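You operate a simulated robot arm through the tools that you are given. There is no shell and no other tool.

You are at the controls of a simulated robot arm. One attempt, no reset.

Task
Tip the salt cup and the water jug into the glass bowl for a brine.
Fine: put cup and jug back. Set down upright: water jug.

The check looks at the end state, three seconds after you hand in, the way a careful person would. Anything else that was tipped, shoved, dropped, spilled or broken makes it a failure.

Robot
A 7-joint arm with a two-finger gripper, fixed in place. Base frame: the origin is on the floor under the middle of its stand, x ahead of it, y to its left, z up. Units: mm, degrees, N and s.
With the tool pointing down near the work surface it reaches from about 320 to 760 mm from the base axis. Its first joint turns from -166.0 to 166.0 degrees. Payload 1.71 kg.
The tool frame sits at the grasp point between the pads (the TCP): z along the fingers, y along the line on which they close. The tips reach 20 mm beyond it. The gripper opens to 96 mm; its body begins 113 mm behind the TCP.
Orientation is told as [roll, pitch, yaw] about the base's x, y, z axes, in that order, counted from this pose: with the fingers straight down and closing along the base's y, the tool's x points along the base's -x, its y along +y and its z along -z.

Tools
- The arm moves only by the tool arm_command. Its argument "series" is a list of rows, each a list of 7 numbers: the shift along the base's x, y, z in units of 200 mm (1.0 is 200 mm), then the turn, a rotation vector about the base's x, y, z in units of 60 degrees (1.0 is 60 degrees), then the gripper command, from -1 (shut) to 1 (fully open), values between in proportion. In form: [[dx, dy, dz, wx, wy, wz, claw], ...]. A call has 1 to 20 rows; each row is the pose to reach, as a shift and turn from the pose commanded when the call began. A call with a number of a shift or a turn outside -1 to 1 is refused whole. Each row takes 0.2 s and may step no farther than 50 mm and 8.6 degrees from the row before; otherwise, or with a gripper value out of range, the whole call is refused. A pose out of reach is approached as far as the arm can. The call stops where the force on the tool passes 40 N (or 10 N more than at its start, if that is more) or the arm is blocked; 0.2 s more then pass. Each finger travels about 153 mm/s and halts on what it meets, pressing with about 26 N; the grip force reading is that of the motor and also rises with nothing between the fingers. The clock runs only during rows and for 0.2 s after the last one: add rows that repeat a pose to give the fingers time. It gives the time, the measured TCP pose, the force on the tool (base axes), the opening and the grip force at its end, in the units of the frame above (readings bear some noise), with the torque about the TCP (base axes, N m) and any sound that the robot's microphone picked up.
- Cameras (640 x 400 px; columns grow to the right, rows downward): "scene" is fixed at [400.5, -500.5, 1484.3]; the picture's right is [1.00, -0.08, 0.00], its down [-0.07, -0.81, -0.59] and it looks along [0.05, 0.59, -0.81] (base axes); focal length 214 px, centre (320, 200). "wrist" rides on the gripper at [65, 14, -145] in the tool frame; the picture's right is [-0.21, 0.98, 0.00], its down [-0.88, -0.18, -0.44] and it looks along [-0.43, -0.09, 0.90] (tool axes); focal length 275 px, centre (320, 200). There is no depth. A picture from a camera that has moved, and an enlarged one, comes with that camera's place and axes in the base frame and with its lens.
- grab_frame(camera): a new picture of that camera. No time passes.
- slide_trunk(by): moves the trunk up (or, below 0, down) by that many mm; the arm rides with it, the base frame stays. It gives what a move gives, with no picture.
- zoom(camera, box): a new picture of the part [left, top, right, bottom] of that camera's present view, enlarged. No time passes.
- close_job(): hands the job in; it is judged then, once.

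Places have to be worked out from the pictures, the camera data and where the tool is seen. Open the gripper and draw the arm clear of the work before you hand the job in, unless the task says otherwise.

The tools are called after "Emit:" as name(argument=value, ...) on one line, values as JSON. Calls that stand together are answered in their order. arm_command: Moves the arm, as the interface text tells. Its arguments: {"type":"object","properties":{"series":{"type":"array","items":{"type":"array","items":{"type":"number"}}}},"required":["series"]} The other tools are called the same way: slide_trunk (by) moves the trunk up or down; grab_frame (camera) takes a picture; zoom (camera, box) takes an enlarged picture of a part of a camera's view; close_job () hands the job in.

At the start:

```text
time_s: 0.0
position: [348.3, -289.3, 1306.7]
tcp_rot: [-0.1, 0.0, 0.0]
force: [-0.6, 0.0, -0.1]
ft_torque: [0.03, 0.0, 0.02]
opening: 96.1
grip_force: 0.1
trunk travel left (down, up): [-250.0, 136.0]
```

scene: 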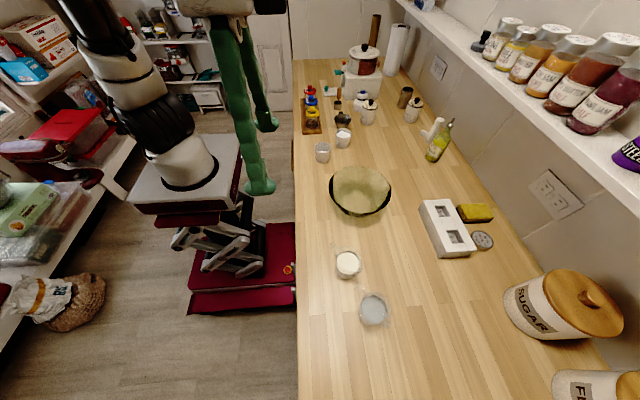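
wrist: 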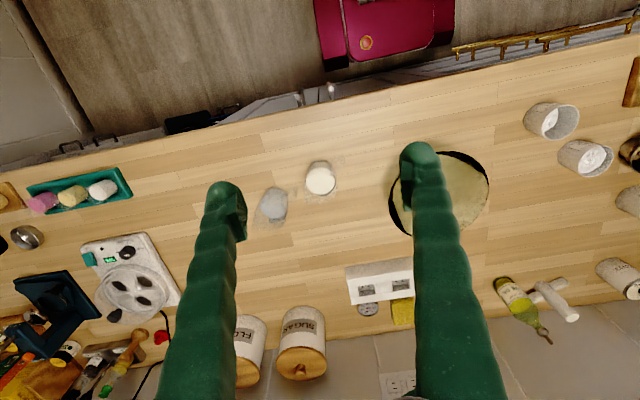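

I'll start by looking closely at the objects on the counter to identify the salt cup, the water jug and the bowl.

Emit:
zoom(camera="scene", box=[290, 150, 450, 250])

Emit:
zoom(camera="scene", box=[290, 230, 450, 330])

Emit:
zoom(camera="scene", box=[290, 70, 450, 170])

Emit:
zoom(camera="wrist", box=[220, 130, 420, 255])

Emit:
zoom(camera="wrist", box=[480, 80, 640, 180])

```text
4.00 times, centred on (370, 200) of scene
camera zoom: at [400.5, -500.5, 1484.3], right [1.0, -0.08, 0.0], down [-0.07, -0.81, -0.59], along [0.05, 0.59, -0.81], focal length 858 px, centre (120, 200)
```

zoom: 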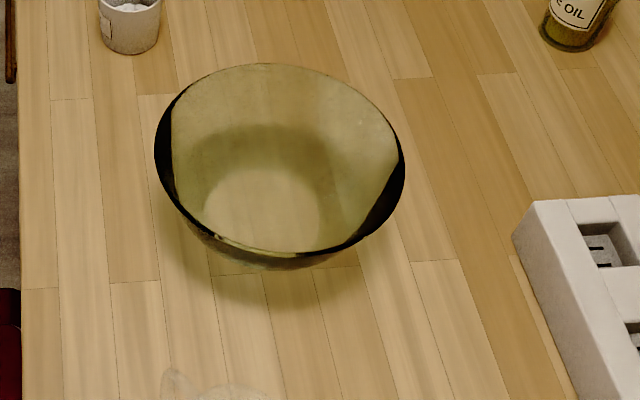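

```text
4.00 times, centred on (370, 280) of scene
camera zoom: at [400.5, -500.5, 1484.3], right [1.0, -0.08, 0.0], down [-0.07, -0.81, -0.59], along [0.05, 0.59, -0.81], focal length 858 px, centre (120, -120)
```

zoom: 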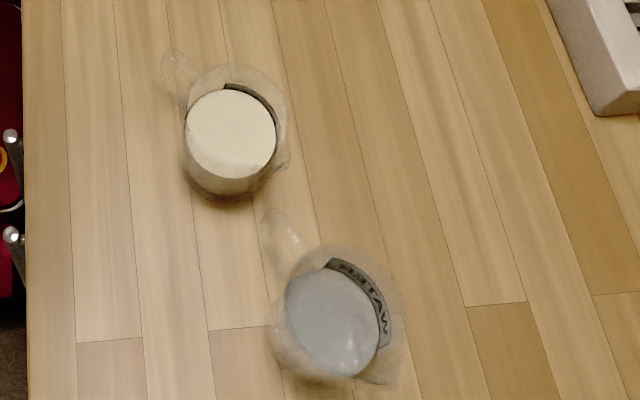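

```text
4.00 times, centred on (370, 120) of scene
camera zoom: at [400.5, -500.5, 1484.3], right [1.0, -0.08, 0.0], down [-0.07, -0.81, -0.59], along [0.05, 0.59, -0.81], focal length 858 px, centre (120, 520)
```

zoom: 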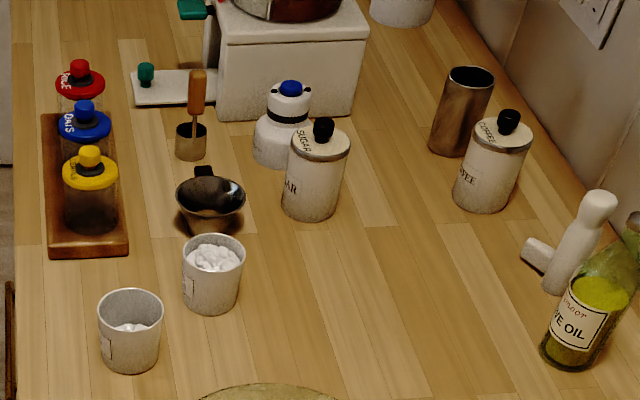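

```text
3.20 times, centred on (320, 192) of wrist
camera zoom: at [282.4, -275.0, 1451.9], right [0.2, 0.98, 0.0], down [0.88, -0.18, 0.44], along [0.43, -0.09, -0.9], focal length 881 px, centre (320, 224)
```

zoom: 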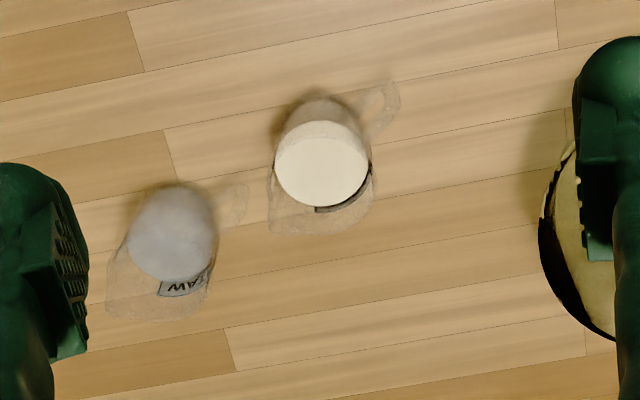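

```text
4.00 times, centred on (560, 130) of wrist
camera zoom: at [282.4, -275.0, 1451.9], right [0.2, 0.98, 0.0], down [0.88, -0.18, 0.44], along [0.43, -0.09, -0.9], focal length 1101 px, centre (-640, 480)
```

zoom: 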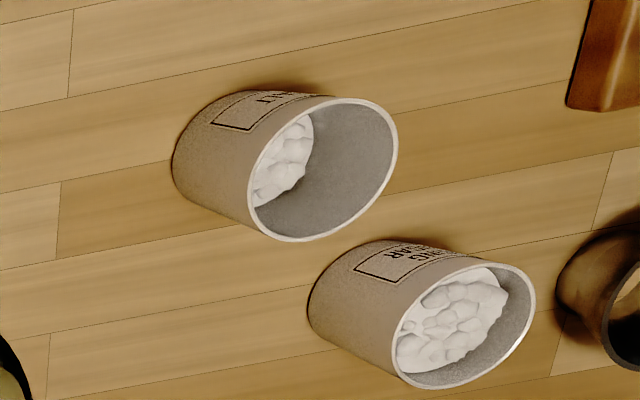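

There are two glass jugs (one labelled "...WATER", the other with a cream-coloured content) and two white cups with different labels. I zoom further to read the labels before moving.

Emit:
zoom(camera="wrist", box=[520, 95, 584, 135])

Emit:
zoom(camera="wrist", box=[552, 130, 616, 170])

Emit:
zoom(camera="scene", box=[310, 120, 374, 160])

Emit:
zoom(camera="scene", box=[350, 280, 414, 320])

Emit:
zoom(camera="scene", box=[320, 235, 384, 275])

Emit:
zoom(camera="wrist", box=[240, 145, 368, 225])

```text
10.00 times, centred on (552, 115) of wrist
camera zoom: at [282.4, -275.0, 1451.9], right [0.2, 0.98, 0.0], down [0.88, -0.18, 0.44], along [0.43, -0.09, -0.9], focal length 2753 px, centre (-2000, 1050)
```

zoom: 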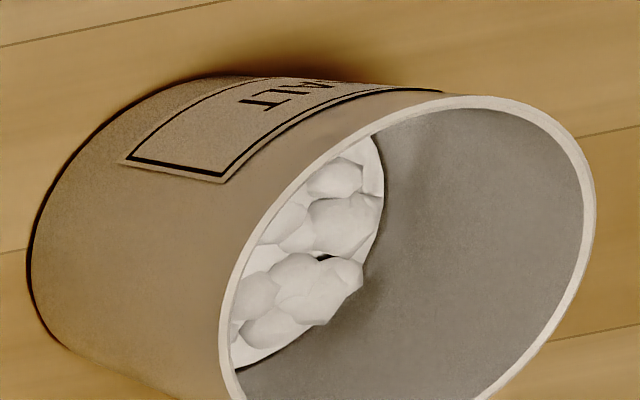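

```text
10.00 times, centred on (584, 150) of wrist
camera zoom: at [282.4, -275.0, 1451.9], right [0.2, 0.98, 0.0], down [0.88, -0.18, 0.44], along [0.43, -0.09, -0.9], focal length 2753 px, centre (-2320, 700)
```

zoom: 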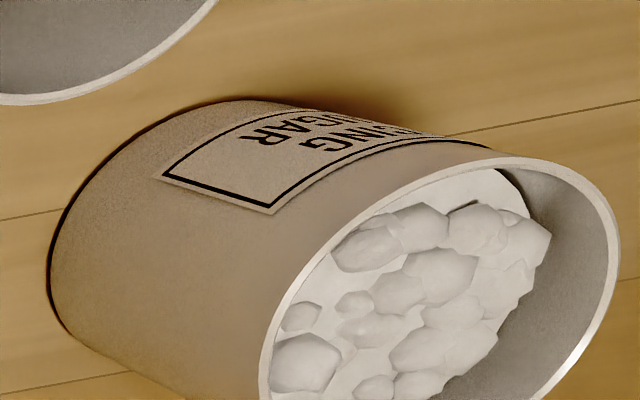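

```text
10.00 times, centred on (342, 140) of scene
camera zoom: at [400.5, -500.5, 1484.3], right [1.0, -0.08, 0.0], down [-0.07, -0.81, -0.59], along [0.05, 0.59, -0.81], focal length 2145 px, centre (100, 800)
```

zoom: 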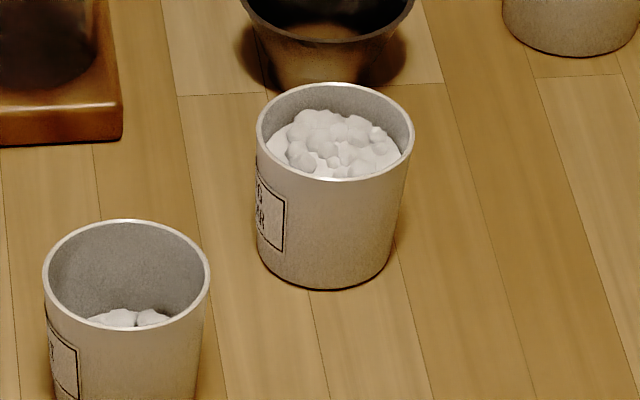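

```text
10.00 times, centred on (382, 300) of scene
camera zoom: at [400.5, -500.5, 1484.3], right [1.0, -0.08, 0.0], down [-0.07, -0.81, -0.59], along [0.05, 0.59, -0.81], focal length 2145 px, centre (-300, -800)
```

zoom: 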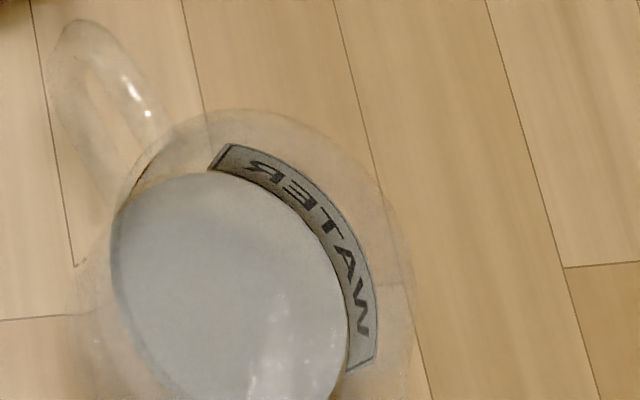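

```text
10.00 times, centred on (352, 255) of scene
camera zoom: at [400.5, -500.5, 1484.3], right [1.0, -0.08, 0.0], down [-0.07, -0.81, -0.59], along [0.05, 0.59, -0.81], focal length 2145 px, centre (0, -350)
```

zoom: 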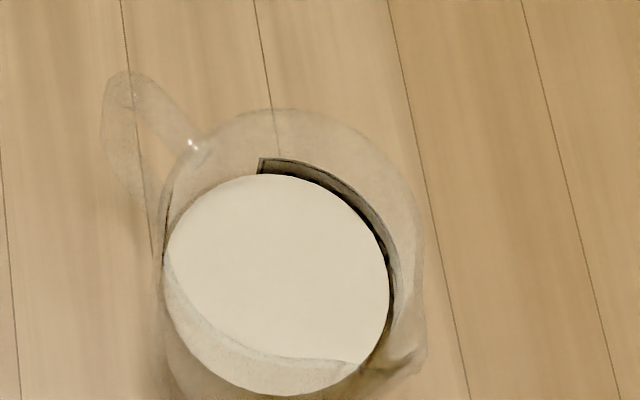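

```text
5.00 times, centred on (304, 185) of wrist
camera zoom: at [282.4, -275.0, 1451.9], right [0.2, 0.98, 0.0], down [0.88, -0.18, 0.44], along [0.43, -0.09, -0.9], focal length 1376 px, centre (400, 275)
```

zoom: 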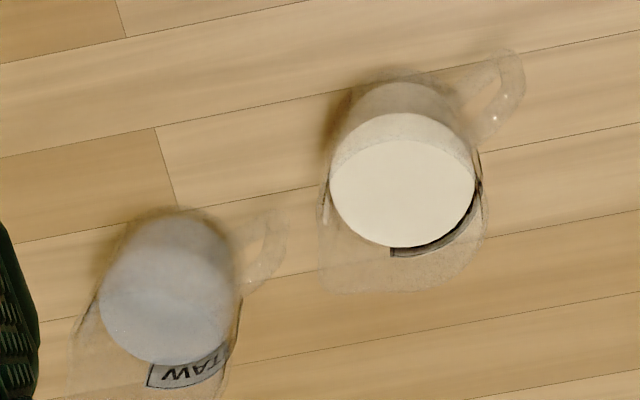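

The near cup reads "...ALT" (salt) and the other reads "ICING SUGAR". The front jug reads "WATER" and the other holds something cream-coloured. From triangulation I put the counter at z≈895, the salt cup at about (460,120), the bowl at about (550,-105) with its rim near z≈980, the water jug at about (518,-423) and the cream jug at about (485,-316). I'll move high and sideways toward the salt cup for a better look with the wrist camera.

Emit:
arm_command(series=[[0, 0.2, 0, 0, 0, 0, 1], [0, 0.4, 0, 0, 0, 0, 1], [0, 0.6, -0.1, 0, 0, 0, 1], [0, 0.8, -0.2, 0, 0, 0, 1], [0, 1.0, -0.3, 0, 0, 0, 1], [0, 1.0, -0.3, 0, 0, 0, 1]])

```text
time_s: 1.4
position: [327.8, -89.0, 1249.9]
tcp_rot: [0.0, -0.8, 0.2]
force: [1.2, -0.7, 0.0]
ft_torque: [0.0, 0.01, 0.02]
opening: 96.0
grip_force: 0.1
trunk travel left (down, up): [-250.0, 136.0]
```

The x reading slipped about 20 mm, so this height with the tool pointing down is probably near the arm's limit. I'll go lower and continue in +y.

Emit:
arm_command(series=[[0.1, 0.1, -0.2, 0, 0, 0, 1], [0.2, 0.3, -0.3, 0, 0, 0, 1], [0.2, 0.5, -0.4, 0, 0, 0, 1], [0.2, 0.7, -0.4, 0, 0, 0, 1], [0.2, 0.7, -0.4, 0, 0, 0, 1]])

Emit:
grab_frame(camera="wrist")

Emit:
grab_frame(camera="scene")

```text
time_s: 2.6
position: [367.6, 50.0, 1170.3]
tcp_rot: [0.0, -0.9, 0.2]
force: [-0.3, 1.0, 0.2]
ft_torque: [0.04, -0.02, 0.02]
opening: 96.0
grip_force: 0.0
trunk travel left (down, up): [-250.0, 136.0]
```

```text
taken
camera wrist: at [299.2, 63.1, 1315.1], right [0.2, 0.98, 0.0], down [0.87, -0.18, 0.46], along [0.45, -0.09, -0.89], focal length 275 px, centre (320, 200)
```

wrist: 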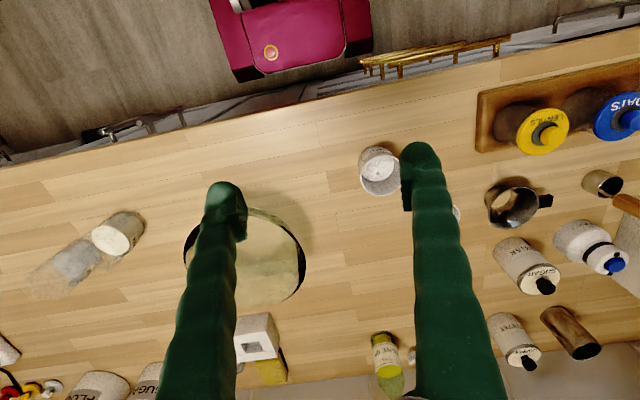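

```text
taken
```

scene: 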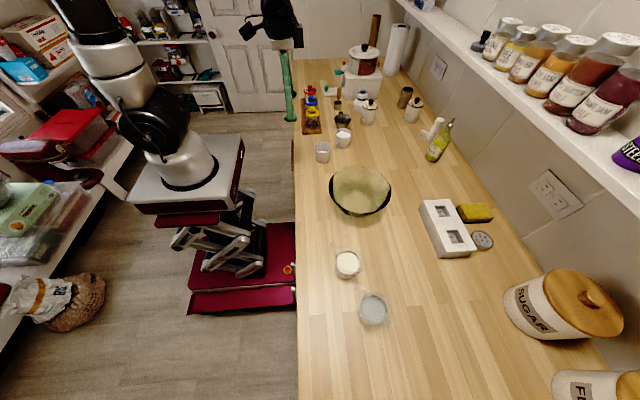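

The arm tracks well here. I'll zoom in on the salt cup and its surroundings from this viewpoint.

Emit:
zoom(camera="wrist", box=[330, 130, 490, 230])

Emit:
zoom(camera="wrist", box=[170, 190, 330, 290])

Emit:
zoom(camera="wrist", box=[20, 190, 180, 290])

```text
4.00 times, centred on (410, 180) of wrist
camera zoom: at [299.2, 63.1, 1315.1], right [0.2, 0.98, 0.0], down [0.87, -0.18, 0.46], along [0.45, -0.09, -0.89], focal length 1101 px, centre (-40, 280)
```

zoom: 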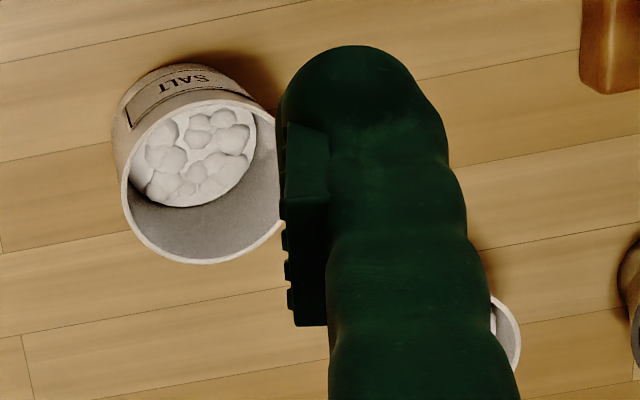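

```text
4.00 times, centred on (250, 240) of wrist
camera zoom: at [299.2, 63.1, 1315.1], right [0.2, 0.98, 0.0], down [0.87, -0.18, 0.46], along [0.45, -0.09, -0.89], focal length 1101 px, centre (600, 40)
```

zoom: 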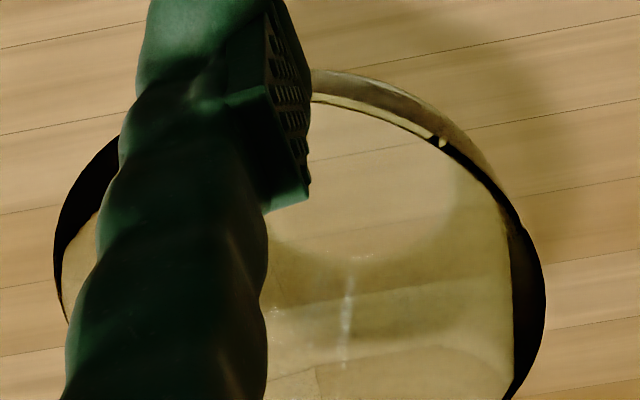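

```text
4.00 times, centred on (100, 240) of wrist
camera zoom: at [299.2, 63.1, 1315.1], right [0.2, 0.98, 0.0], down [0.87, -0.18, 0.46], along [0.45, -0.09, -0.89], focal length 1101 px, centre (1200, 40)
```

zoom: 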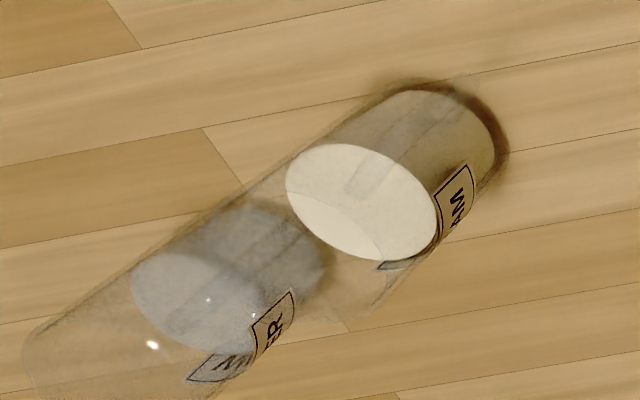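

The label now clearly reads SALT. The cup is at about (459,119), the second jug is labelled CREAM, and the water jug is at about (521,-426) with its water surface near z≈955. With the gripper empty, I'll rehearse the pouring orientation above the bowl, pitching the fingers to 45° below horizontal first.

Emit:
arm_command(series=[[0.1, -0.1, 0, 0, -0.125, 0, 1], [0.25, -0.2, 0, 0, -0.25, 0, 1], [0.4, -0.3, 0, 0, -0.375, 0, 1], [0.6, -0.4, 0, 0, -0.5, 0, 1], [0.8, -0.5, 0, 0, -0.625, 0, 1], [1.0, -0.55, 0, 0, -0.75, 0, 1], [1.0, -0.55, 0, 0, -0.75, 0, 1]])

```text
time_s: 4.2
position: [572.5, -57.9, 1174.5]
tcp_rot: [-0.5, -45.6, 0.3]
force: [-0.5, -1.3, 0.6]
ft_torque: [0.01, -0.03, 0.02]
opening: 96.2
grip_force: 0.1
trunk travel left (down, up): [-250.0, 136.0]
```

The 45° pitch was reached without trouble. Next I rehearse the yaw of -48° about the vertical.

Emit:
arm_command(series=[[0, 0, 0, 0, 0, -0.1333, 1], [0, 0, 0, 0, 0, -0.2667, 1], [0, 0, 0, 0, 0, -0.4, 1], [0, 0, 0, 0, 0, -0.5333, 1], [0, 0, 0, 0, 0, -0.6667, 1], [0, 0, 0, 0, 0, -0.8, 1], [0, 0, 0, 0, 0, -0.8, 1]])

```text
time_s: 5.8
position: [567.1, -59.1, 1171.2]
tcp_rot: [-0.2, -45.9, -47.9]
force: [-0.1, 0.2, -0.8]
ft_torque: [-0.04, 0.0, -0.06]
opening: 96.2
grip_force: 0.0
trunk travel left (down, up): [-250.0, 136.0]
```

The yaw worked too. Now the tilt about the horizontal axis at azimuth -28°, 60° first and then another 60°.

Emit:
arm_command(series=[[0, 0, 0, 0.1104, -0.0586, 0, 1], [0, 0, 0, 0.2208, -0.1173, 0, 1], [0, 0, 0, 0.3311, -0.1759, 0, 1], [0, 0, 0, 0.4415, -0.2345, 0, 1], [0, 0, 0, 0.5519, -0.2931, 0, 1], [0, 0, 0, 0.6623, -0.3518, 0, 1], [0, 0, 0, 0.7726, -0.4104, 0, 1], [0, 0, 0, 0.883, -0.469, 0, 1], [0, 0, 0, 0.883, -0.469, 0, 1]])

Emit:
arm_command(series=[[0, 0, 0, 0.1104, -0.0586, 0, 1], [0, 0, 0, 0.2208, -0.1173, 0, 1], [0, 0, 0, 0.3311, -0.1759, 0, 1], [0, 0, 0, 0.4415, -0.2345, 0, 1], [0, 0, 0, 0.5519, -0.2931, 0, 1], [0, 0, 0, 0.6623, -0.3518, 0, 1], [0, 0, 0, 0.7726, -0.4104, 0, 1], [0, 0, 0, 0.883, -0.469, 0, 1], [0, 0, 0, 0.883, -0.469, 0, 1]])

Emit:
grab_frame(camera="scene")

```text
time_s: 7.8
position: [568.3, -59.6, 1169.8]
tcp_rot: [55.4, -8.7, -76.4]
force: [-0.5, 0.4, -0.1]
ft_torque: [-0.01, -0.06, -0.03]
opening: 96.2
grip_force: 0.0
trunk travel left (down, up): [-250.0, 136.0]
```

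```text
time_s: 9.8
position: [567.3, -59.2, 1172.7]
tcp_rot: [99.5, 34.5, -65.6]
force: [-0.4, 0.0, -0.6]
ft_torque: [0.01, 0.0, 0.01]
opening: 96.1
grip_force: 0.0
trunk travel left (down, up): [-250.0, 136.0]
```

```text
taken
```

scene: 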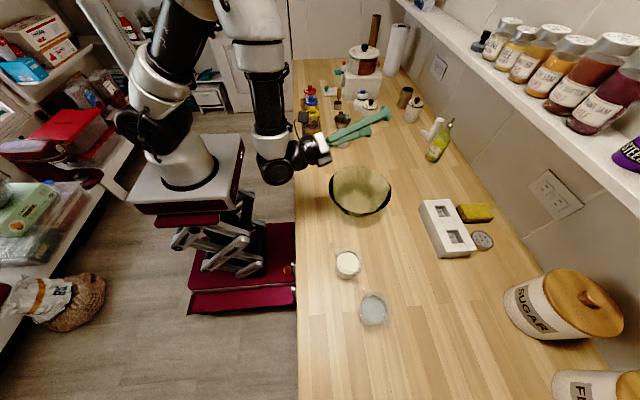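

The arm handles the 120° tilt well, with the gripper coming in horizontally from the robot side. I'll check whether another 25° is available in case the cup needs more tilt.

Emit:
arm_command(series=[[0, 0, 0, 0.1104, -0.0586, 0, 1], [0, 0, 0, 0.2208, -0.1173, 0, 1], [0, 0, 0, 0.3311, -0.1759, 0, 1], [0, 0, 0, 0.4415, -0.2345, 0, 1], [0, 0, 0, 0.4415, -0.2345, 0, 1]])

```text
time_s: 11.0
position: [567.8, -58.6, 1172.7]
tcp_rot: [135.6, 47.7, -41.2]
force: [0.9, 0.0, -0.3]
ft_torque: [-0.03, 0.03, -0.02]
opening: 96.2
grip_force: 0.1
trunk travel left (down, up): [-250.0, 136.0]
```

A 150° tilt is reachable. I'll unwind the tilt and yaw to return to the 45° grasp orientation.

Emit:
arm_command(series=[[0, 0, 0, -0.1104, 0.0586, 0, 1], [0, 0, 0, -0.2208, 0.1173, 0, 1], [0, 0, 0, -0.3311, 0.1759, 0, 1], [0, 0, 0, -0.4415, 0.2345, 0, 1], [0, 0, 0, -0.5519, 0.2931, 0, 1], [0, 0, 0, -0.6623, 0.3518, 0, 1], [0, 0, 0, -0.7726, 0.4104, 0, 1], [0, 0, 0, -0.883, 0.469, 0, 1]])

Emit:
arm_command(series=[[0, 0, 0, -0.1104, 0.0586, 0, 1], [0, 0, 0, -0.2208, 0.1173, 0, 1], [0, 0, 0, -0.3311, 0.1759, 0, 1], [0, 0, 0, -0.4415, 0.2345, 0, 1], [0, 0, 0, -0.5519, 0.2931, 0, 1], [0, 0, 0, -0.6623, 0.3518, 0, 1], [0, 0, 0, -0.7726, 0.4104, 0, 1], [0, 0, 0, -0.883, 0.469, 0, 1]])

Emit:
arm_command(series=[[0, 0, 0, -0.1104, 0.0586, 0, 1], [0, 0, 0, -0.2208, 0.1173, 0, 1], [0, 0, 0, -0.3311, 0.1759, 0, 1], [0, 0, 0, -0.4415, 0.2345, 0, 1], [0, 0, 0, -0.4415, 0.2345, 0, 1]])

Emit:
arm_command(series=[[-0.1, 0.1, 0, 0, 0, 0.1333, 1], [-0.2, 0.2, 0, 0, 0, 0.2667, 1], [-0.35, 0.3, 0, 0, 0, 0.4, 1], [-0.5, 0.4, 0, 0, 0, 0.5333, 1], [-0.65, 0.5, 0, 0, 0, 0.6667, 1], [-0.8, 0.6, 0, 0, 0, 0.8, 1], [-0.8, 0.6, 0, 0, 0, 0.8, 1]])

Emit:
grab_frame(camera="wrist")

```text
time_s: 12.8
position: [567.1, -58.8, 1172.5]
tcp_rot: [75.2, 13.6, -75.7]
force: [0.2, -0.4, -0.2]
ft_torque: [0.01, 0.0, -0.06]
opening: 96.0
grip_force: 0.1
trunk travel left (down, up): [-250.0, 136.0]
```

```text
time_s: 14.6
position: [568.5, -59.2, 1173.6]
tcp_rot: [32.6, -30.2, -68.7]
force: [0.0, -0.4, -0.1]
ft_torque: [0.01, 0.03, -0.02]
opening: 96.0
grip_force: 0.0
trunk travel left (down, up): [-250.0, 136.0]
```

```text
time_s: 15.8
position: [567.1, -59.8, 1170.7]
tcp_rot: [-0.2, -45.8, -47.8]
force: [0.0, -0.4, 0.8]
ft_torque: [0.0, 0.01, 0.0]
opening: 95.9
grip_force: 0.0
trunk travel left (down, up): [-250.0, 136.0]
```

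```text
time_s: 17.4
position: [421.1, 61.3, 1178.0]
tcp_rot: [-0.2, -45.8, 0.2]
force: [1.0, 0.9, 0.8]
ft_torque: [0.0, -0.01, -0.01]
opening: 95.9
grip_force: 0.1
out of reach, approached as far as the arm can: row 6, 7
trunk travel left (down, up): [-250.0, 136.0]
```

```text
taken
camera wrist: at [270.9, 75.9, 1233.2], right [0.14, 0.98, 0.15], down [0.29, -0.18, 0.94], along [0.95, -0.09, -0.31], focal length 275 px, centre (320, 200)
```

wrist: 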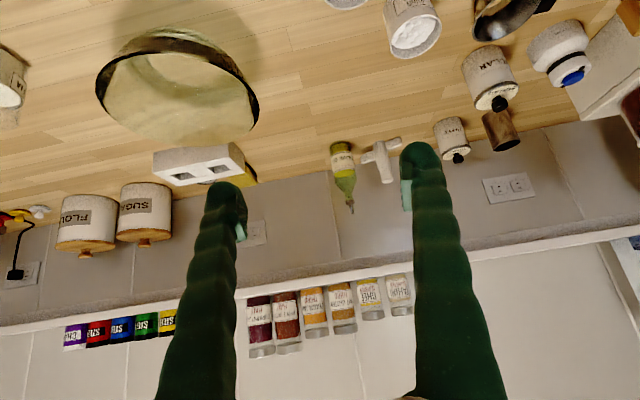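

This pose stopped at x≈421, so a 45° pitch this close to the base is at the reach limit. The cup sits further out, so I'll check reachability directly above it while staying high, with yaw 0.

Emit:
arm_command(series=[[0.1, 0.1, 0, 0, 0, 0, 1], [0.2, 0.2, -0.1, 0, 0, 0, 1], [0.2, 0.29, -0.25, 0, 0, 0, 1], [0.2, 0.29, -0.45, 0, 0, 0, 1], [0.2, 0.29, -0.6, 0, 0, 0, 1], [0.2, 0.29, -0.6, 0, 0, 0, 1]])

Emit:
grab_frame(camera="wrist")

Emit:
grab_frame(camera="scene")

```text
time_s: 18.8
position: [465.4, 120.2, 1063.2]
tcp_rot: [0.1, -46.0, -0.1]
force: [0.3, -0.2, 0.0]
ft_torque: [0.06, 0.05, -0.03]
opening: 96.2
grip_force: 0.0
out of reach, approached as far as the arm can: row 5, 6
trunk travel left (down, up): [-250.0, 136.0]
```

```text
taken
camera wrist: at [314.8, 135.2, 1117.9], right [0.14, 0.98, 0.15], down [0.29, -0.19, 0.94], along [0.95, -0.09, -0.31], focal length 275 px, centre (320, 200)
```

wrist: 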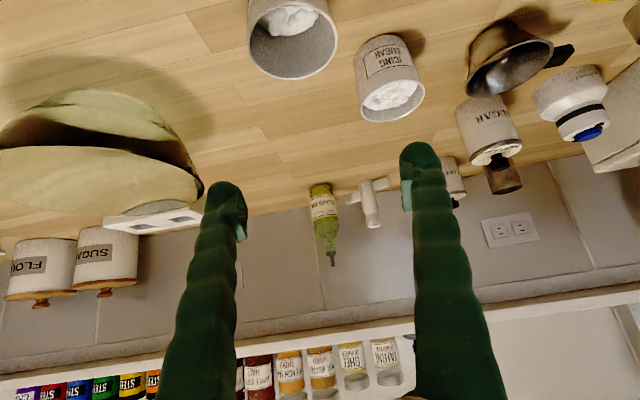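

```text
taken
```

scene: 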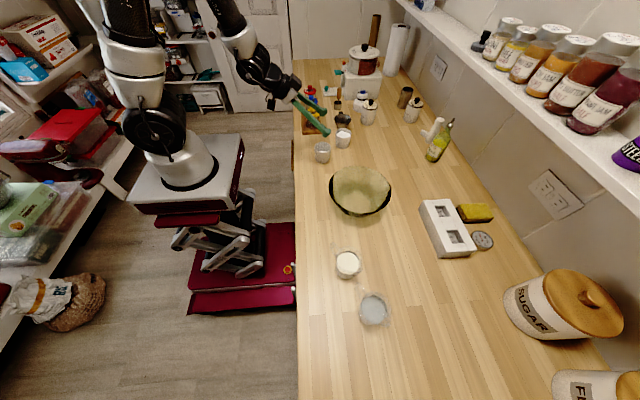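

At this trunk height the arm can't go lower this close in. From this view the salt cup's rim centre is at about (460,119.5), so the gripper is well aligned above it. Lowering the trunk brings the arm down and extends the reach, so I'll do it in steps, starting with 60 mm, which keeps the fingertips above the rim.

Emit:
slide_trunk(by=-60)

Emit:
grab_frame(camera="wrist")

Emit:
zoom(camera="scene", box=[240, 80, 400, 180])

```text
time_s: 19.8
position: [463.0, 120.0, 1003.2]
tcp_rot: [0.0, -45.9, 0.0]
force: [-0.7, -0.3, -0.3]
ft_torque: [-0.04, -0.01, 0.0]
opening: 95.7
grip_force: 0.1
trunk travel left (down, up): [-190.0, 196.0]
```

```text
taken
camera wrist: at [314.2, 134.6, 1058.2], right [0.14, 0.98, 0.15], down [0.29, -0.18, 0.94], along [0.95, -0.09, -0.31], focal length 275 px, centre (320, 200)
```

wrist: 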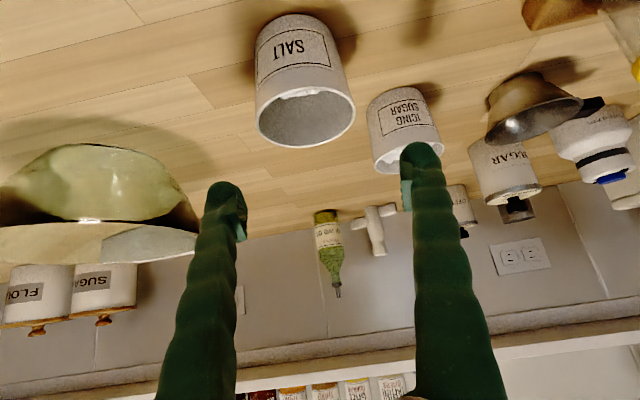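

```text
4.00 times, centred on (320, 130) of scene
camera zoom: at [400.5, -500.5, 1484.3], right [1.0, -0.08, 0.0], down [-0.07, -0.81, -0.59], along [0.05, 0.59, -0.81], focal length 858 px, centre (320, 480)
```

zoom: 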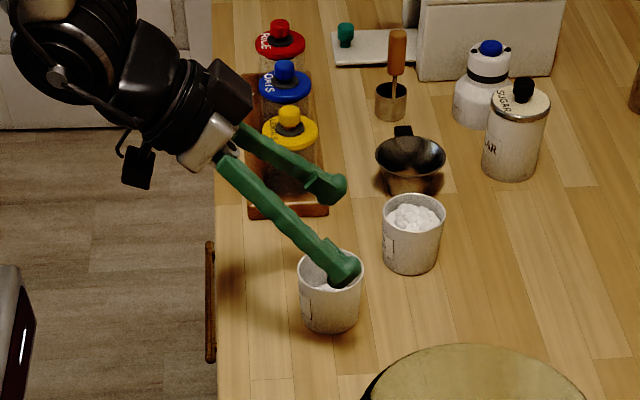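

The cup is centred between the fingers, with the cup at y≈120.5 and the TCP at y=120. I'll lower another 40 mm and check again.

Emit:
slide_trunk(by=-40)

Emit:
grab_frame(camera="wrist")

Emit:
zoom(camera="scene", box=[280, 100, 376, 160])

```text
time_s: 20.6
position: [462.3, 119.2, 964.6]
tcp_rot: [0.0, -45.8, 0.2]
force: [-0.3, -0.3, 0.2]
ft_torque: [-0.01, -0.01, -0.02]
opening: 96.0
grip_force: 0.0
trunk travel left (down, up): [-150.0, 236.0]
```

```text
taken
camera wrist: at [313.6, 134.4, 1018.2], right [0.14, 0.98, 0.15], down [0.29, -0.18, 0.94], along [0.95, -0.09, -0.31], focal length 275 px, centre (320, 200)
```

wrist: 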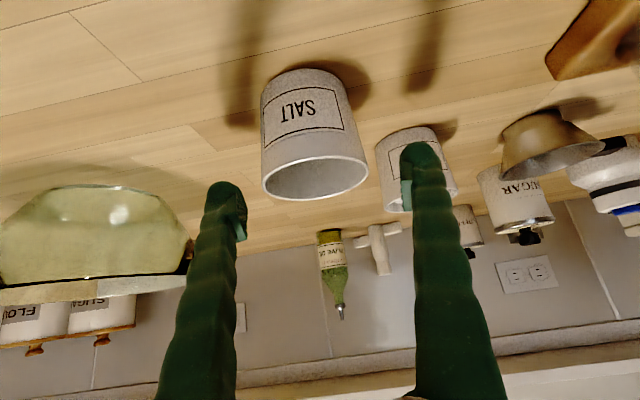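

```text
6.67 times, centred on (328, 130) of scene
camera zoom: at [400.5, -500.5, 1484.3], right [1.0, -0.08, 0.0], down [-0.07, -0.81, -0.59], along [0.05, 0.59, -0.81], focal length 1430 px, centre (267, 667)
```

zoom: 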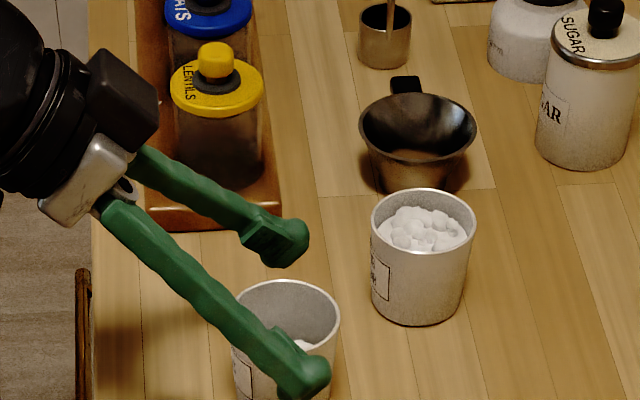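

The fingers now straddle the cup symmetrically. I'll lower the last 32 mm to about z≈932, roughly 25 mm below the rim.

Emit:
slide_trunk(by=-32)

Emit:
grab_frame(camera="wrist")

Emit:
zoom(camera="scene", box=[280, 110, 376, 170])

```text
time_s: 21.4
position: [462.4, 120.3, 931.5]
tcp_rot: [-0.1, -45.8, 0.1]
force: [0.0, 0.2, 0.2]
ft_torque: [0.0, 0.01, -0.02]
opening: 95.9
grip_force: 0.0
trunk travel left (down, up): [-118.0, 268.0]
```

```text
taken
camera wrist: at [313.1, 134.2, 985.8], right [0.14, 0.98, 0.15], down [0.29, -0.18, 0.94], along [0.95, -0.09, -0.31], focal length 275 px, centre (320, 200)
```

wrist: 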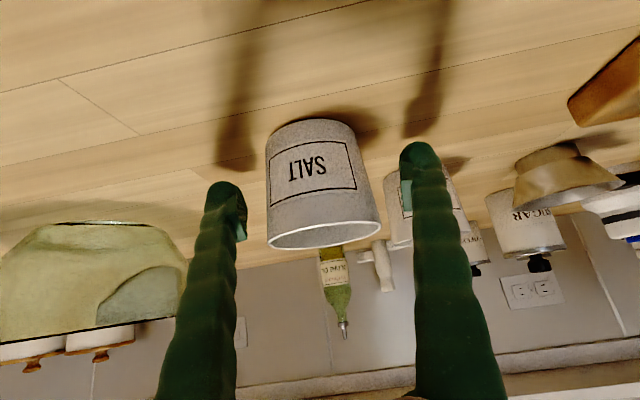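

```text
6.67 times, centred on (328, 140) of scene
camera zoom: at [400.5, -500.5, 1484.3], right [1.0, -0.08, 0.0], down [-0.07, -0.81, -0.59], along [0.05, 0.59, -0.81], focal length 1430 px, centre (267, 600)
```

zoom: 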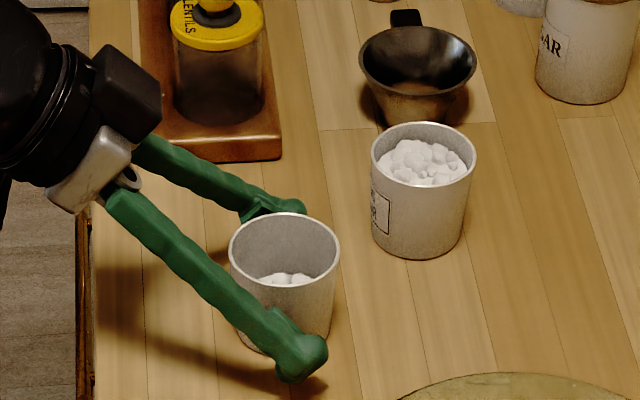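

The fingers straddle the cup evenly and the tips are clear of the counter. Closing the gripper now.

Emit:
arm_command(series=[[0, 0, 0, 0, 0, 0, 0.4], [0, 0, 0, 0, 0, 0, 0.0], [0, 0, 0, 0, 0, 0, -1], [0, 0, 0, 0, 0, 0, -1], [0, 0, 0, 0, 0, 0, -1]])

Emit:
grab_frame(camera="wrist")

```text
time_s: 22.6
position: [462.3, 119.5, 931.1]
tcp_rot: [-0.1, -45.8, 0.1]
force: [0.9, -0.2, -0.1]
ft_torque: [0.01, -0.07, 0.02]
opening: 59.4
grip_force: 26.6
trunk travel left (down, up): [-118.0, 268.0]
```

```text
taken
camera wrist: at [313.1, 134.2, 986.0], right [0.14, 0.98, 0.15], down [0.29, -0.18, 0.94], along [0.95, -0.09, -0.31], focal length 275 px, centre (320, 200)
```

wrist: 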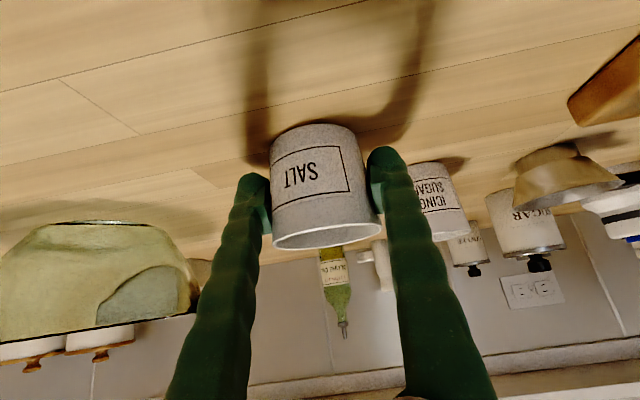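

The cup is gripped at 59.4 mm. I'll lift slowly and check that it comes up cleanly.

Emit:
arm_command(series=[[0, 0, 0.05, 0, 0, 0, -1], [0, 0, 0.1, 0, 0, 0, -1], [0, 0, 0.2, 0, 0, 0, -1], [0, 0, 0.3, 0, 0, 0, -1], [0, 0, 0.4, 0, 0, 0, -1], [0, 0, 0.55, 0, 0, 0, -1], [0, 0, 0.7, 0, 0, 0, -1], [0, 0, 0.85, 0, 0, 0, -1], [0, 0, 0.85, 0, 0, 0, -1]])

Emit:
grab_frame(camera="wrist")

Emit:
zoom(camera="scene", box=[240, 60, 400, 160])

```text
time_s: 24.6
position: [462.3, 117.6, 1102.0]
tcp_rot: [-0.1, -45.8, 0.1]
force: [0.1, 0.0, -0.5]
ft_torque: [-0.03, 0.02, 0.03]
opening: 59.4
grip_force: 26.1
trunk travel left (down, up): [-118.0, 268.0]
```

```text
taken
camera wrist: at [312.7, 132.9, 1156.6], right [0.14, 0.98, 0.15], down [0.29, -0.18, 0.94], along [0.95, -0.09, -0.31], focal length 275 px, centre (320, 200)
```

wrist: 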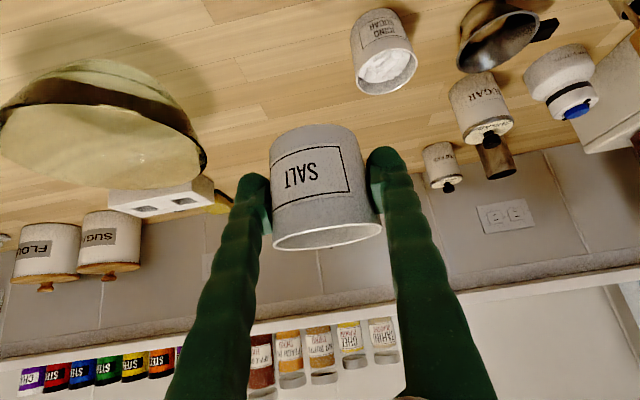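

```text
4.00 times, centred on (320, 110) of scene
camera zoom: at [400.5, -500.5, 1484.3], right [1.0, -0.08, 0.0], down [-0.07, -0.81, -0.59], along [0.05, 0.59, -0.81], focal length 858 px, centre (320, 560)
```

zoom: 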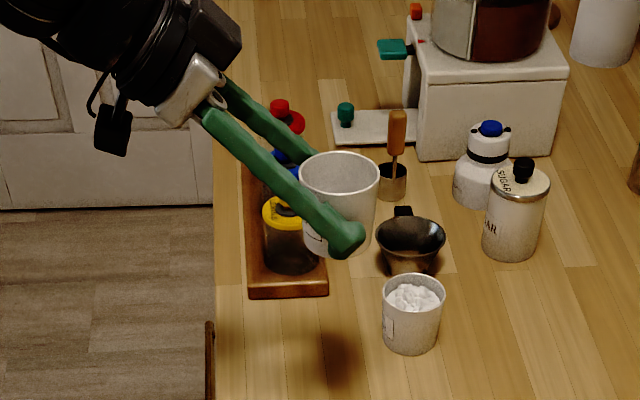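

The cup came up cleanly and level. From the rim edges, the bowl centre is about (550,-100) with radius ≈94 and rim z≈978. I'll carry the cup smoothly to about (560,-80,1090) while yawing -48° as rehearsed.

Emit:
arm_command(series=[[0.035, -0.07, 0, 0, 0, -0.057, -1], [0.07, -0.14, 0, 0, 0, -0.114, -1], [0.105, -0.21, 0, 0, 0, -0.171, -1], [0.14, -0.28, 0, 0, 0, -0.229, -1], [0.175, -0.35, 0, 0, 0, -0.286, -1], [0.21, -0.42, 0, 0, 0, -0.343, -1], [0.245, -0.49, 0, 0, 0, -0.4, -1], [0.28, -0.56, 0, 0, 0, -0.457, -1], [0.315, -0.63, 0, 0, 0, -0.514, -1], [0.35, -0.7, 0, 0, 0, -0.571, -1], [0.385, -0.77, 0, 0, 0, -0.629, -1], [0.42, -0.84, 0, 0, 0, -0.686, -1], [0.455, -0.91, -0.03, 0, 0, -0.743, -1], [0.49, -0.98, -0.06, 0, 0, -0.8, -1], [0.49, -0.98, -0.06, 0, 0, -0.8, -1]])

Emit:
grab_frame(camera="wrist")

Emit:
zoom(camera="scene", box=[280, 100, 440, 200])

```text
time_s: 27.8
position: [560.6, -76.5, 1089.5]
tcp_rot: [-0.2, -45.7, -47.9]
force: [-0.9, 0.4, -1.5]
ft_torque: [0.04, 0.01, -0.03]
opening: 58.7
grip_force: 25.9
trunk travel left (down, up): [-118.0, 268.0]
```

```text
taken
camera wrist: at [471.3, 45.6, 1143.8], right [0.82, 0.55, 0.15], down [0.06, -0.34, 0.94], along [0.56, -0.76, -0.31], focal length 275 px, centre (320, 200)
```

wrist: 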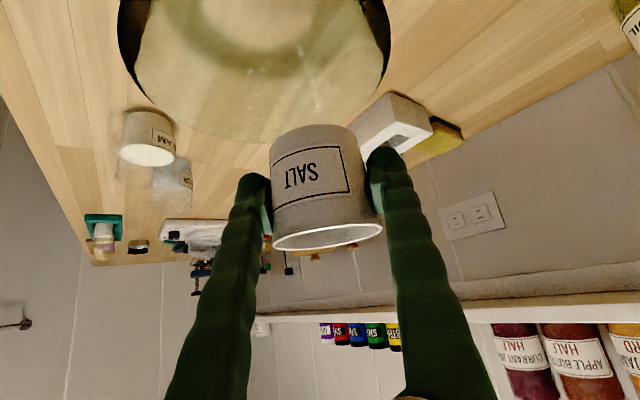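

```text
4.00 times, centred on (360, 150) of scene
camera zoom: at [400.5, -500.5, 1484.3], right [1.0, -0.08, 0.0], down [-0.07, -0.81, -0.59], along [0.05, 0.59, -0.81], focal length 858 px, centre (160, 400)
```

zoom: 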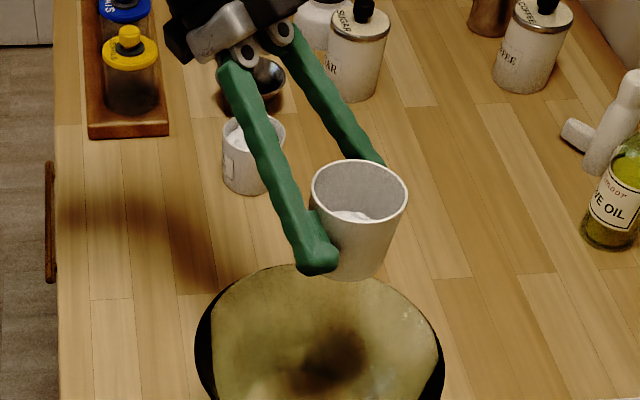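

The cup is above the bowl, where its shadow falls, and the lip will end up over the bowl centre. I'm starting the tilt gently, 60° at 5° per row.

Emit:
arm_command(series=[[0, 0, 0, 0.0736, -0.0391, 0, -1], [0, 0, 0, 0.1472, -0.0782, 0, -1], [0, 0, 0, 0.2208, -0.1173, 0, -1], [0, 0, 0, 0.2943, -0.1563, 0, -1], [0, 0, 0, 0.3679, -0.1954, 0, -1], [0, 0, 0, 0.4415, -0.2345, 0, -1], [0, 0, 0, 0.5151, -0.2736, 0, -1], [0, 0, 0, 0.5887, -0.3127, 0, -1], [0, 0, 0, 0.6623, -0.3518, 0, -1], [0, 0, 0, 0.7358, -0.3908, 0, -1], [0, 0, 0, 0.8094, -0.4299, 0, -1], [0, 0, 0, 0.883, -0.469, 0, -1]])

Emit:
zoom(camera="scene", box=[280, 120, 440, 220])

Emit:
grab_frame(camera="wrist")

```text
time_s: 30.1
position: [559.8, -5.1, 1086.8]
tcp_rot: [49.3, -16.6, -68.2]
force: [-0.7, -0.1, -1.8]
ft_torque: [-0.12, -0.02, -0.11]
opening: 59.0
grip_force: 26.2
trunk travel left (down, up): [-118.0, 268.0]
stopped in row 11: the arm was blocked; the commanded pose is now the measured one
```

```text
4.00 times, centred on (360, 170) of scene
camera zoom: at [400.5, -500.5, 1484.3], right [1.0, -0.08, 0.0], down [-0.07, -0.81, -0.59], along [0.05, 0.59, -0.81], focal length 858 px, centre (160, 320)
```

zoom: 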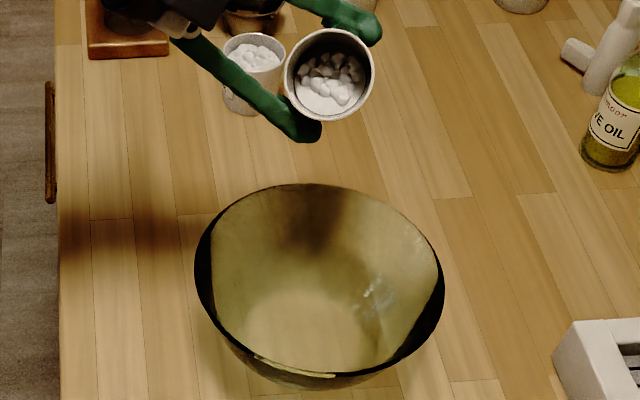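

```text
taken
camera wrist: at [432.5, 45.0, 1169.0], right [0.59, 0.25, 0.77], down [-0.13, -0.91, 0.39], along [0.8, -0.33, -0.5], focal length 275 px, centre (320, 200)
```

wrist: 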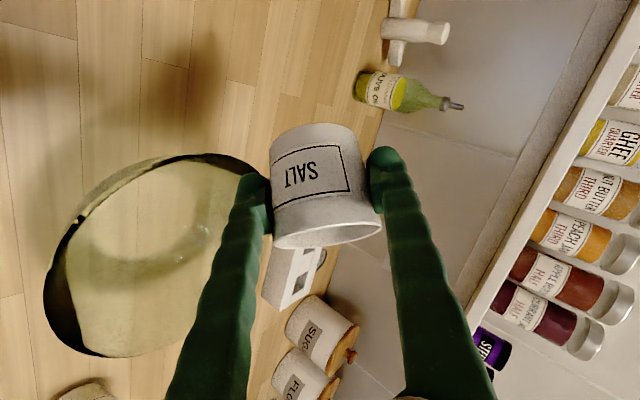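

The arm was blocked late in the tilt and the TCP slid to y≈-5. The cup is tilted about 50° and the salt is still inside. I'll tilt back along the reverse path, moving back over the bowl, and then work out why.

Emit:
arm_command(series=[[0, 0, 0, -0.0736, 0.0391, 0, -1], [0, -0.02, 0, -0.1472, 0.0782, 0, -1], [0, -0.06, 0, -0.2208, 0.1173, 0, -1], [0, -0.12, 0, -0.2943, 0.1563, 0, -1], [0, -0.18, 0, -0.3679, 0.1954, 0, -1], [0, -0.24, 0, -0.4415, 0.2345, 0, -1], [0, -0.3, 0, -0.5151, 0.2736, 0, -1], [0, -0.36, 0, -0.5887, 0.3127, 0, -1], [0, -0.36, 0, -0.5887, 0.3127, 0, -1]])

Emit:
grab_frame(camera="scene")

```text
time_s: 30.4
position: [552.7, -4.0, 1085.6]
tcp_rot: [48.3, -18.1, -67.9]
force: [-0.5, 0.3, -0.1]
ft_torque: [-0.08, -0.01, -0.06]
opening: 59.2
grip_force: 26.0
trunk travel left (down, up): [-118.0, 268.0]
stopped in row 1: the arm was blocked; the commanded pose is now the measured one
```

```text
taken
```

scene: 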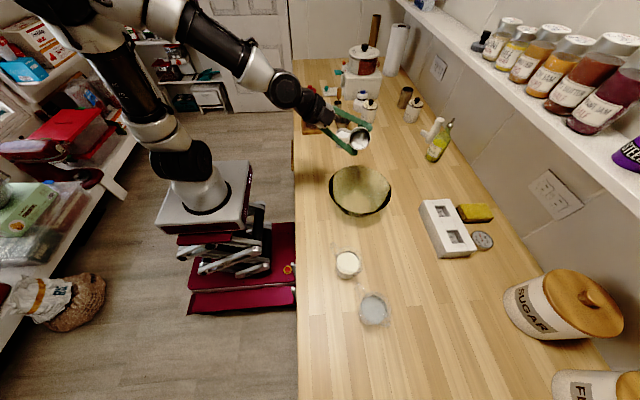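

It's blocked again straight away, and the tool force is tiny, so some other part of the arm is likely touching something. I'll look closely at the elbow and upper arm region.

Emit:
zoom(camera="scene", box=[0, 0, 200, 125])

Emit:
zoom(camera="scene", box=[100, 0, 400, 187])

Emit:
grab_frame(camera="wrist")

```text
3.20 times, centred on (100, 62) of scene
camera zoom: at [400.5, -500.5, 1484.3], right [1.0, -0.08, 0.0], down [-0.07, -0.81, -0.59], along [0.05, 0.59, -0.81], focal length 686 px, centre (1024, 640)
```

zoom: 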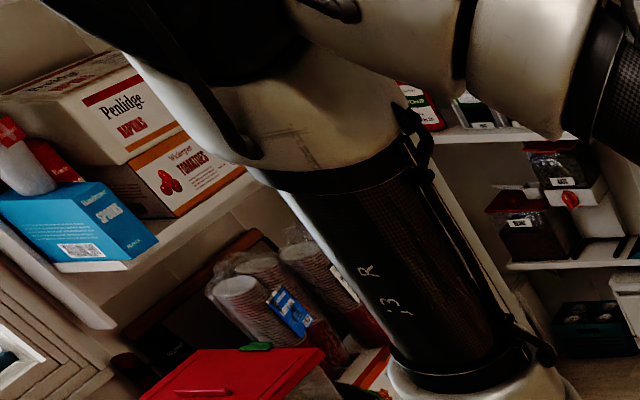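

```text
2.13 times, centred on (250, 94) of scene
camera zoom: at [400.5, -500.5, 1484.3], right [1.0, -0.08, 0.0], down [-0.07, -0.81, -0.59], along [0.05, 0.59, -0.81], focal length 458 px, centre (469, 427)
```

zoom: 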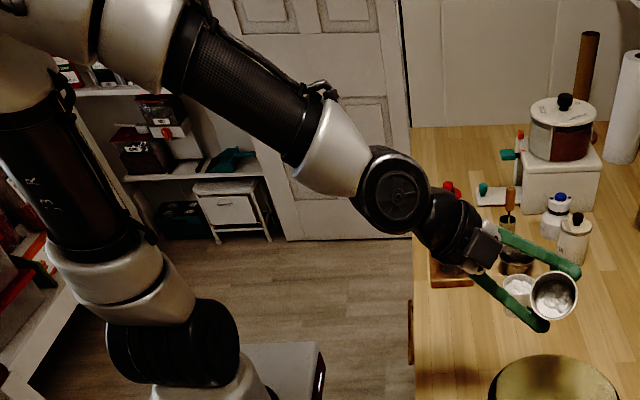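

```text
taken
camera wrist: at [425.2, 48.5, 1168.1], right [0.59, 0.27, 0.76], down [-0.13, -0.9, 0.42], along [0.8, -0.35, -0.5], focal length 275 px, centre (320, 200)
```

wrist: 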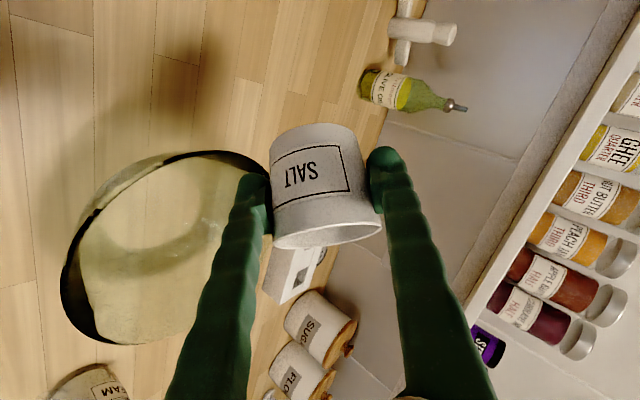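

Nothing in the picture looks displaced, and the boxes on the left shelf are where they were at the start. I'll probe with very small reverse steps to see which way the arm can move freely.

Emit:
arm_command(series=[[0, -0.02, 0, -0.02, 0.0106, 0, -1], [0, -0.04, 0, -0.04, 0.0212, 0, -1]])

Emit:
grab_frame(camera="scene")

```text
time_s: 30.7
position: [546.6, -4.1, 1088.6]
tcp_rot: [48.6, -18.7, -67.7]
force: [-0.5, 1.1, -1.0]
ft_torque: [-0.03, -0.05, -0.09]
opening: 59.1
grip_force: 25.8
trunk travel left (down, up): [-118.0, 268.0]
stopped in row 1: the arm was blocked; the commanded pose is now the measured one
```

```text
taken
```

scene: 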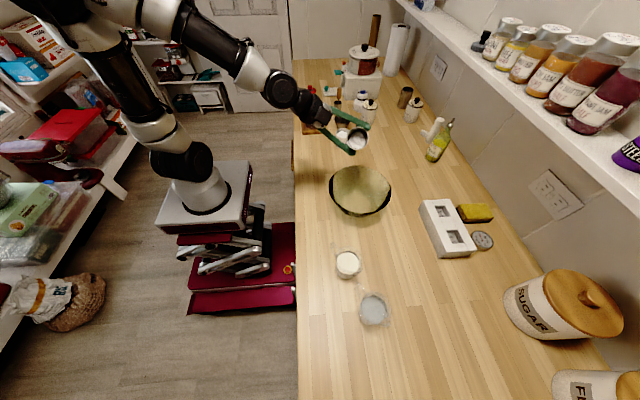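

Emit:
zoom(camera="scene", box=[0, 0, 200, 125])

```text
3.20 times, centred on (100, 62) of scene
camera zoom: at [400.5, -500.5, 1484.3], right [1.0, -0.08, 0.0], down [-0.07, -0.81, -0.59], along [0.05, 0.59, -0.81], focal length 686 px, centre (1024, 640)
```

zoom: 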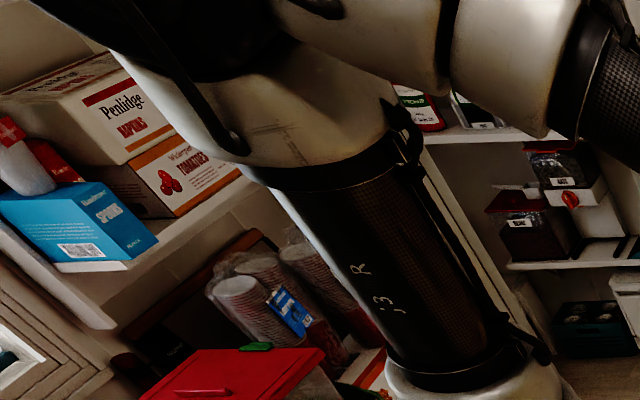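

The shelf items are untouched and the elbow is moving freely. I'll command a plain hold to see whether the arm settles without being told to move.

Emit:
arm_command(series=[[0, 0, 0, 0, 0, 0, -1], [0, 0, 0, 0, 0, 0, -1], [0, 0, 0, 0, 0, 0, -1]])

Emit:
zoom(camera="scene", box=[0, 0, 400, 250])

```text
time_s: 31.1
position: [540.1, -6.9, 1092.2]
tcp_rot: [49.4, -19.0, -67.8]
force: [-1.5, 0.0, -0.7]
ft_torque: [-0.05, -0.02, -0.06]
opening: 59.2
grip_force: 26.2
trunk travel left (down, up): [-118.0, 268.0]
stopped in row 1: the arm was blocked; the commanded pose is now the measured one
```

```text
1.60 times, centred on (200, 125) of scene
camera zoom: at [400.5, -500.5, 1484.3], right [1.0, -0.08, 0.0], down [-0.07, -0.81, -0.59], along [0.05, 0.59, -0.81], focal length 343 px, centre (512, 320)
```

zoom: 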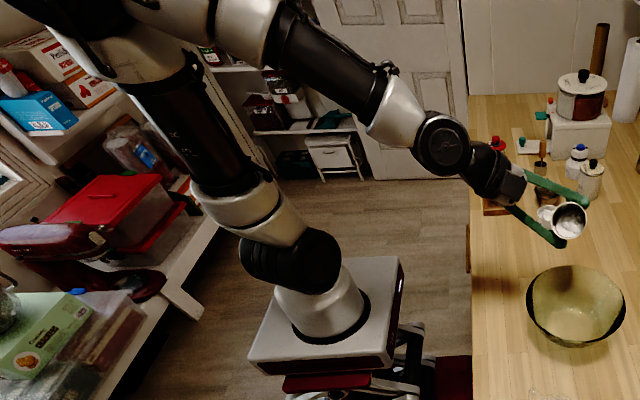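

Even a hold drifts about 6 mm toward -x and up, so the arm seems to be relaxing toward another joint posture rather than pressing on something at the tool. I'll go along with that drift and command a small move in -x and +z.

Emit:
arm_command(series=[[-0.05, 0, 0.03, 0, 0, 0, -1], [-0.1, 0, 0.06, 0, 0, 0, -1], [-0.1, 0, 0.06, 0, 0, 0, -1]])

Emit:
zoom(camera="scene", box=[0, 0, 400, 250])

```text
time_s: 31.4
position: [526.0, -11.9, 1101.4]
tcp_rot: [50.4, -19.5, -68.0]
force: [-0.3, -0.2, -1.4]
ft_torque: [0.02, -0.02, 0.01]
opening: 59.1
grip_force: 26.0
trunk travel left (down, up): [-118.0, 268.0]
stopped in row 1: the arm was blocked; the commanded pose is now the measured one
```

```text
1.60 times, centred on (200, 125) of scene
camera zoom: at [400.5, -500.5, 1484.3], right [1.0, -0.08, 0.0], down [-0.07, -0.81, -0.59], along [0.05, 0.59, -0.81], focal length 343 px, centre (512, 320)
```

zoom: 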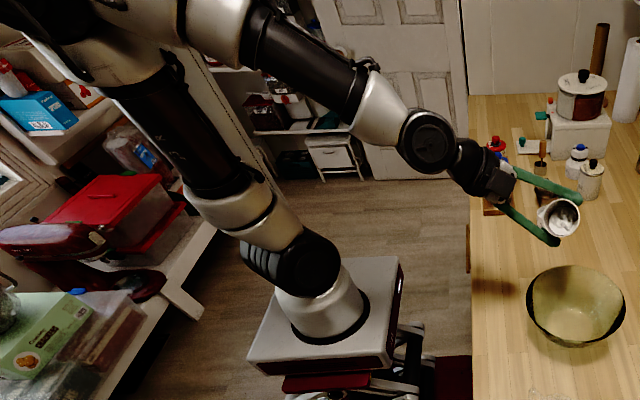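

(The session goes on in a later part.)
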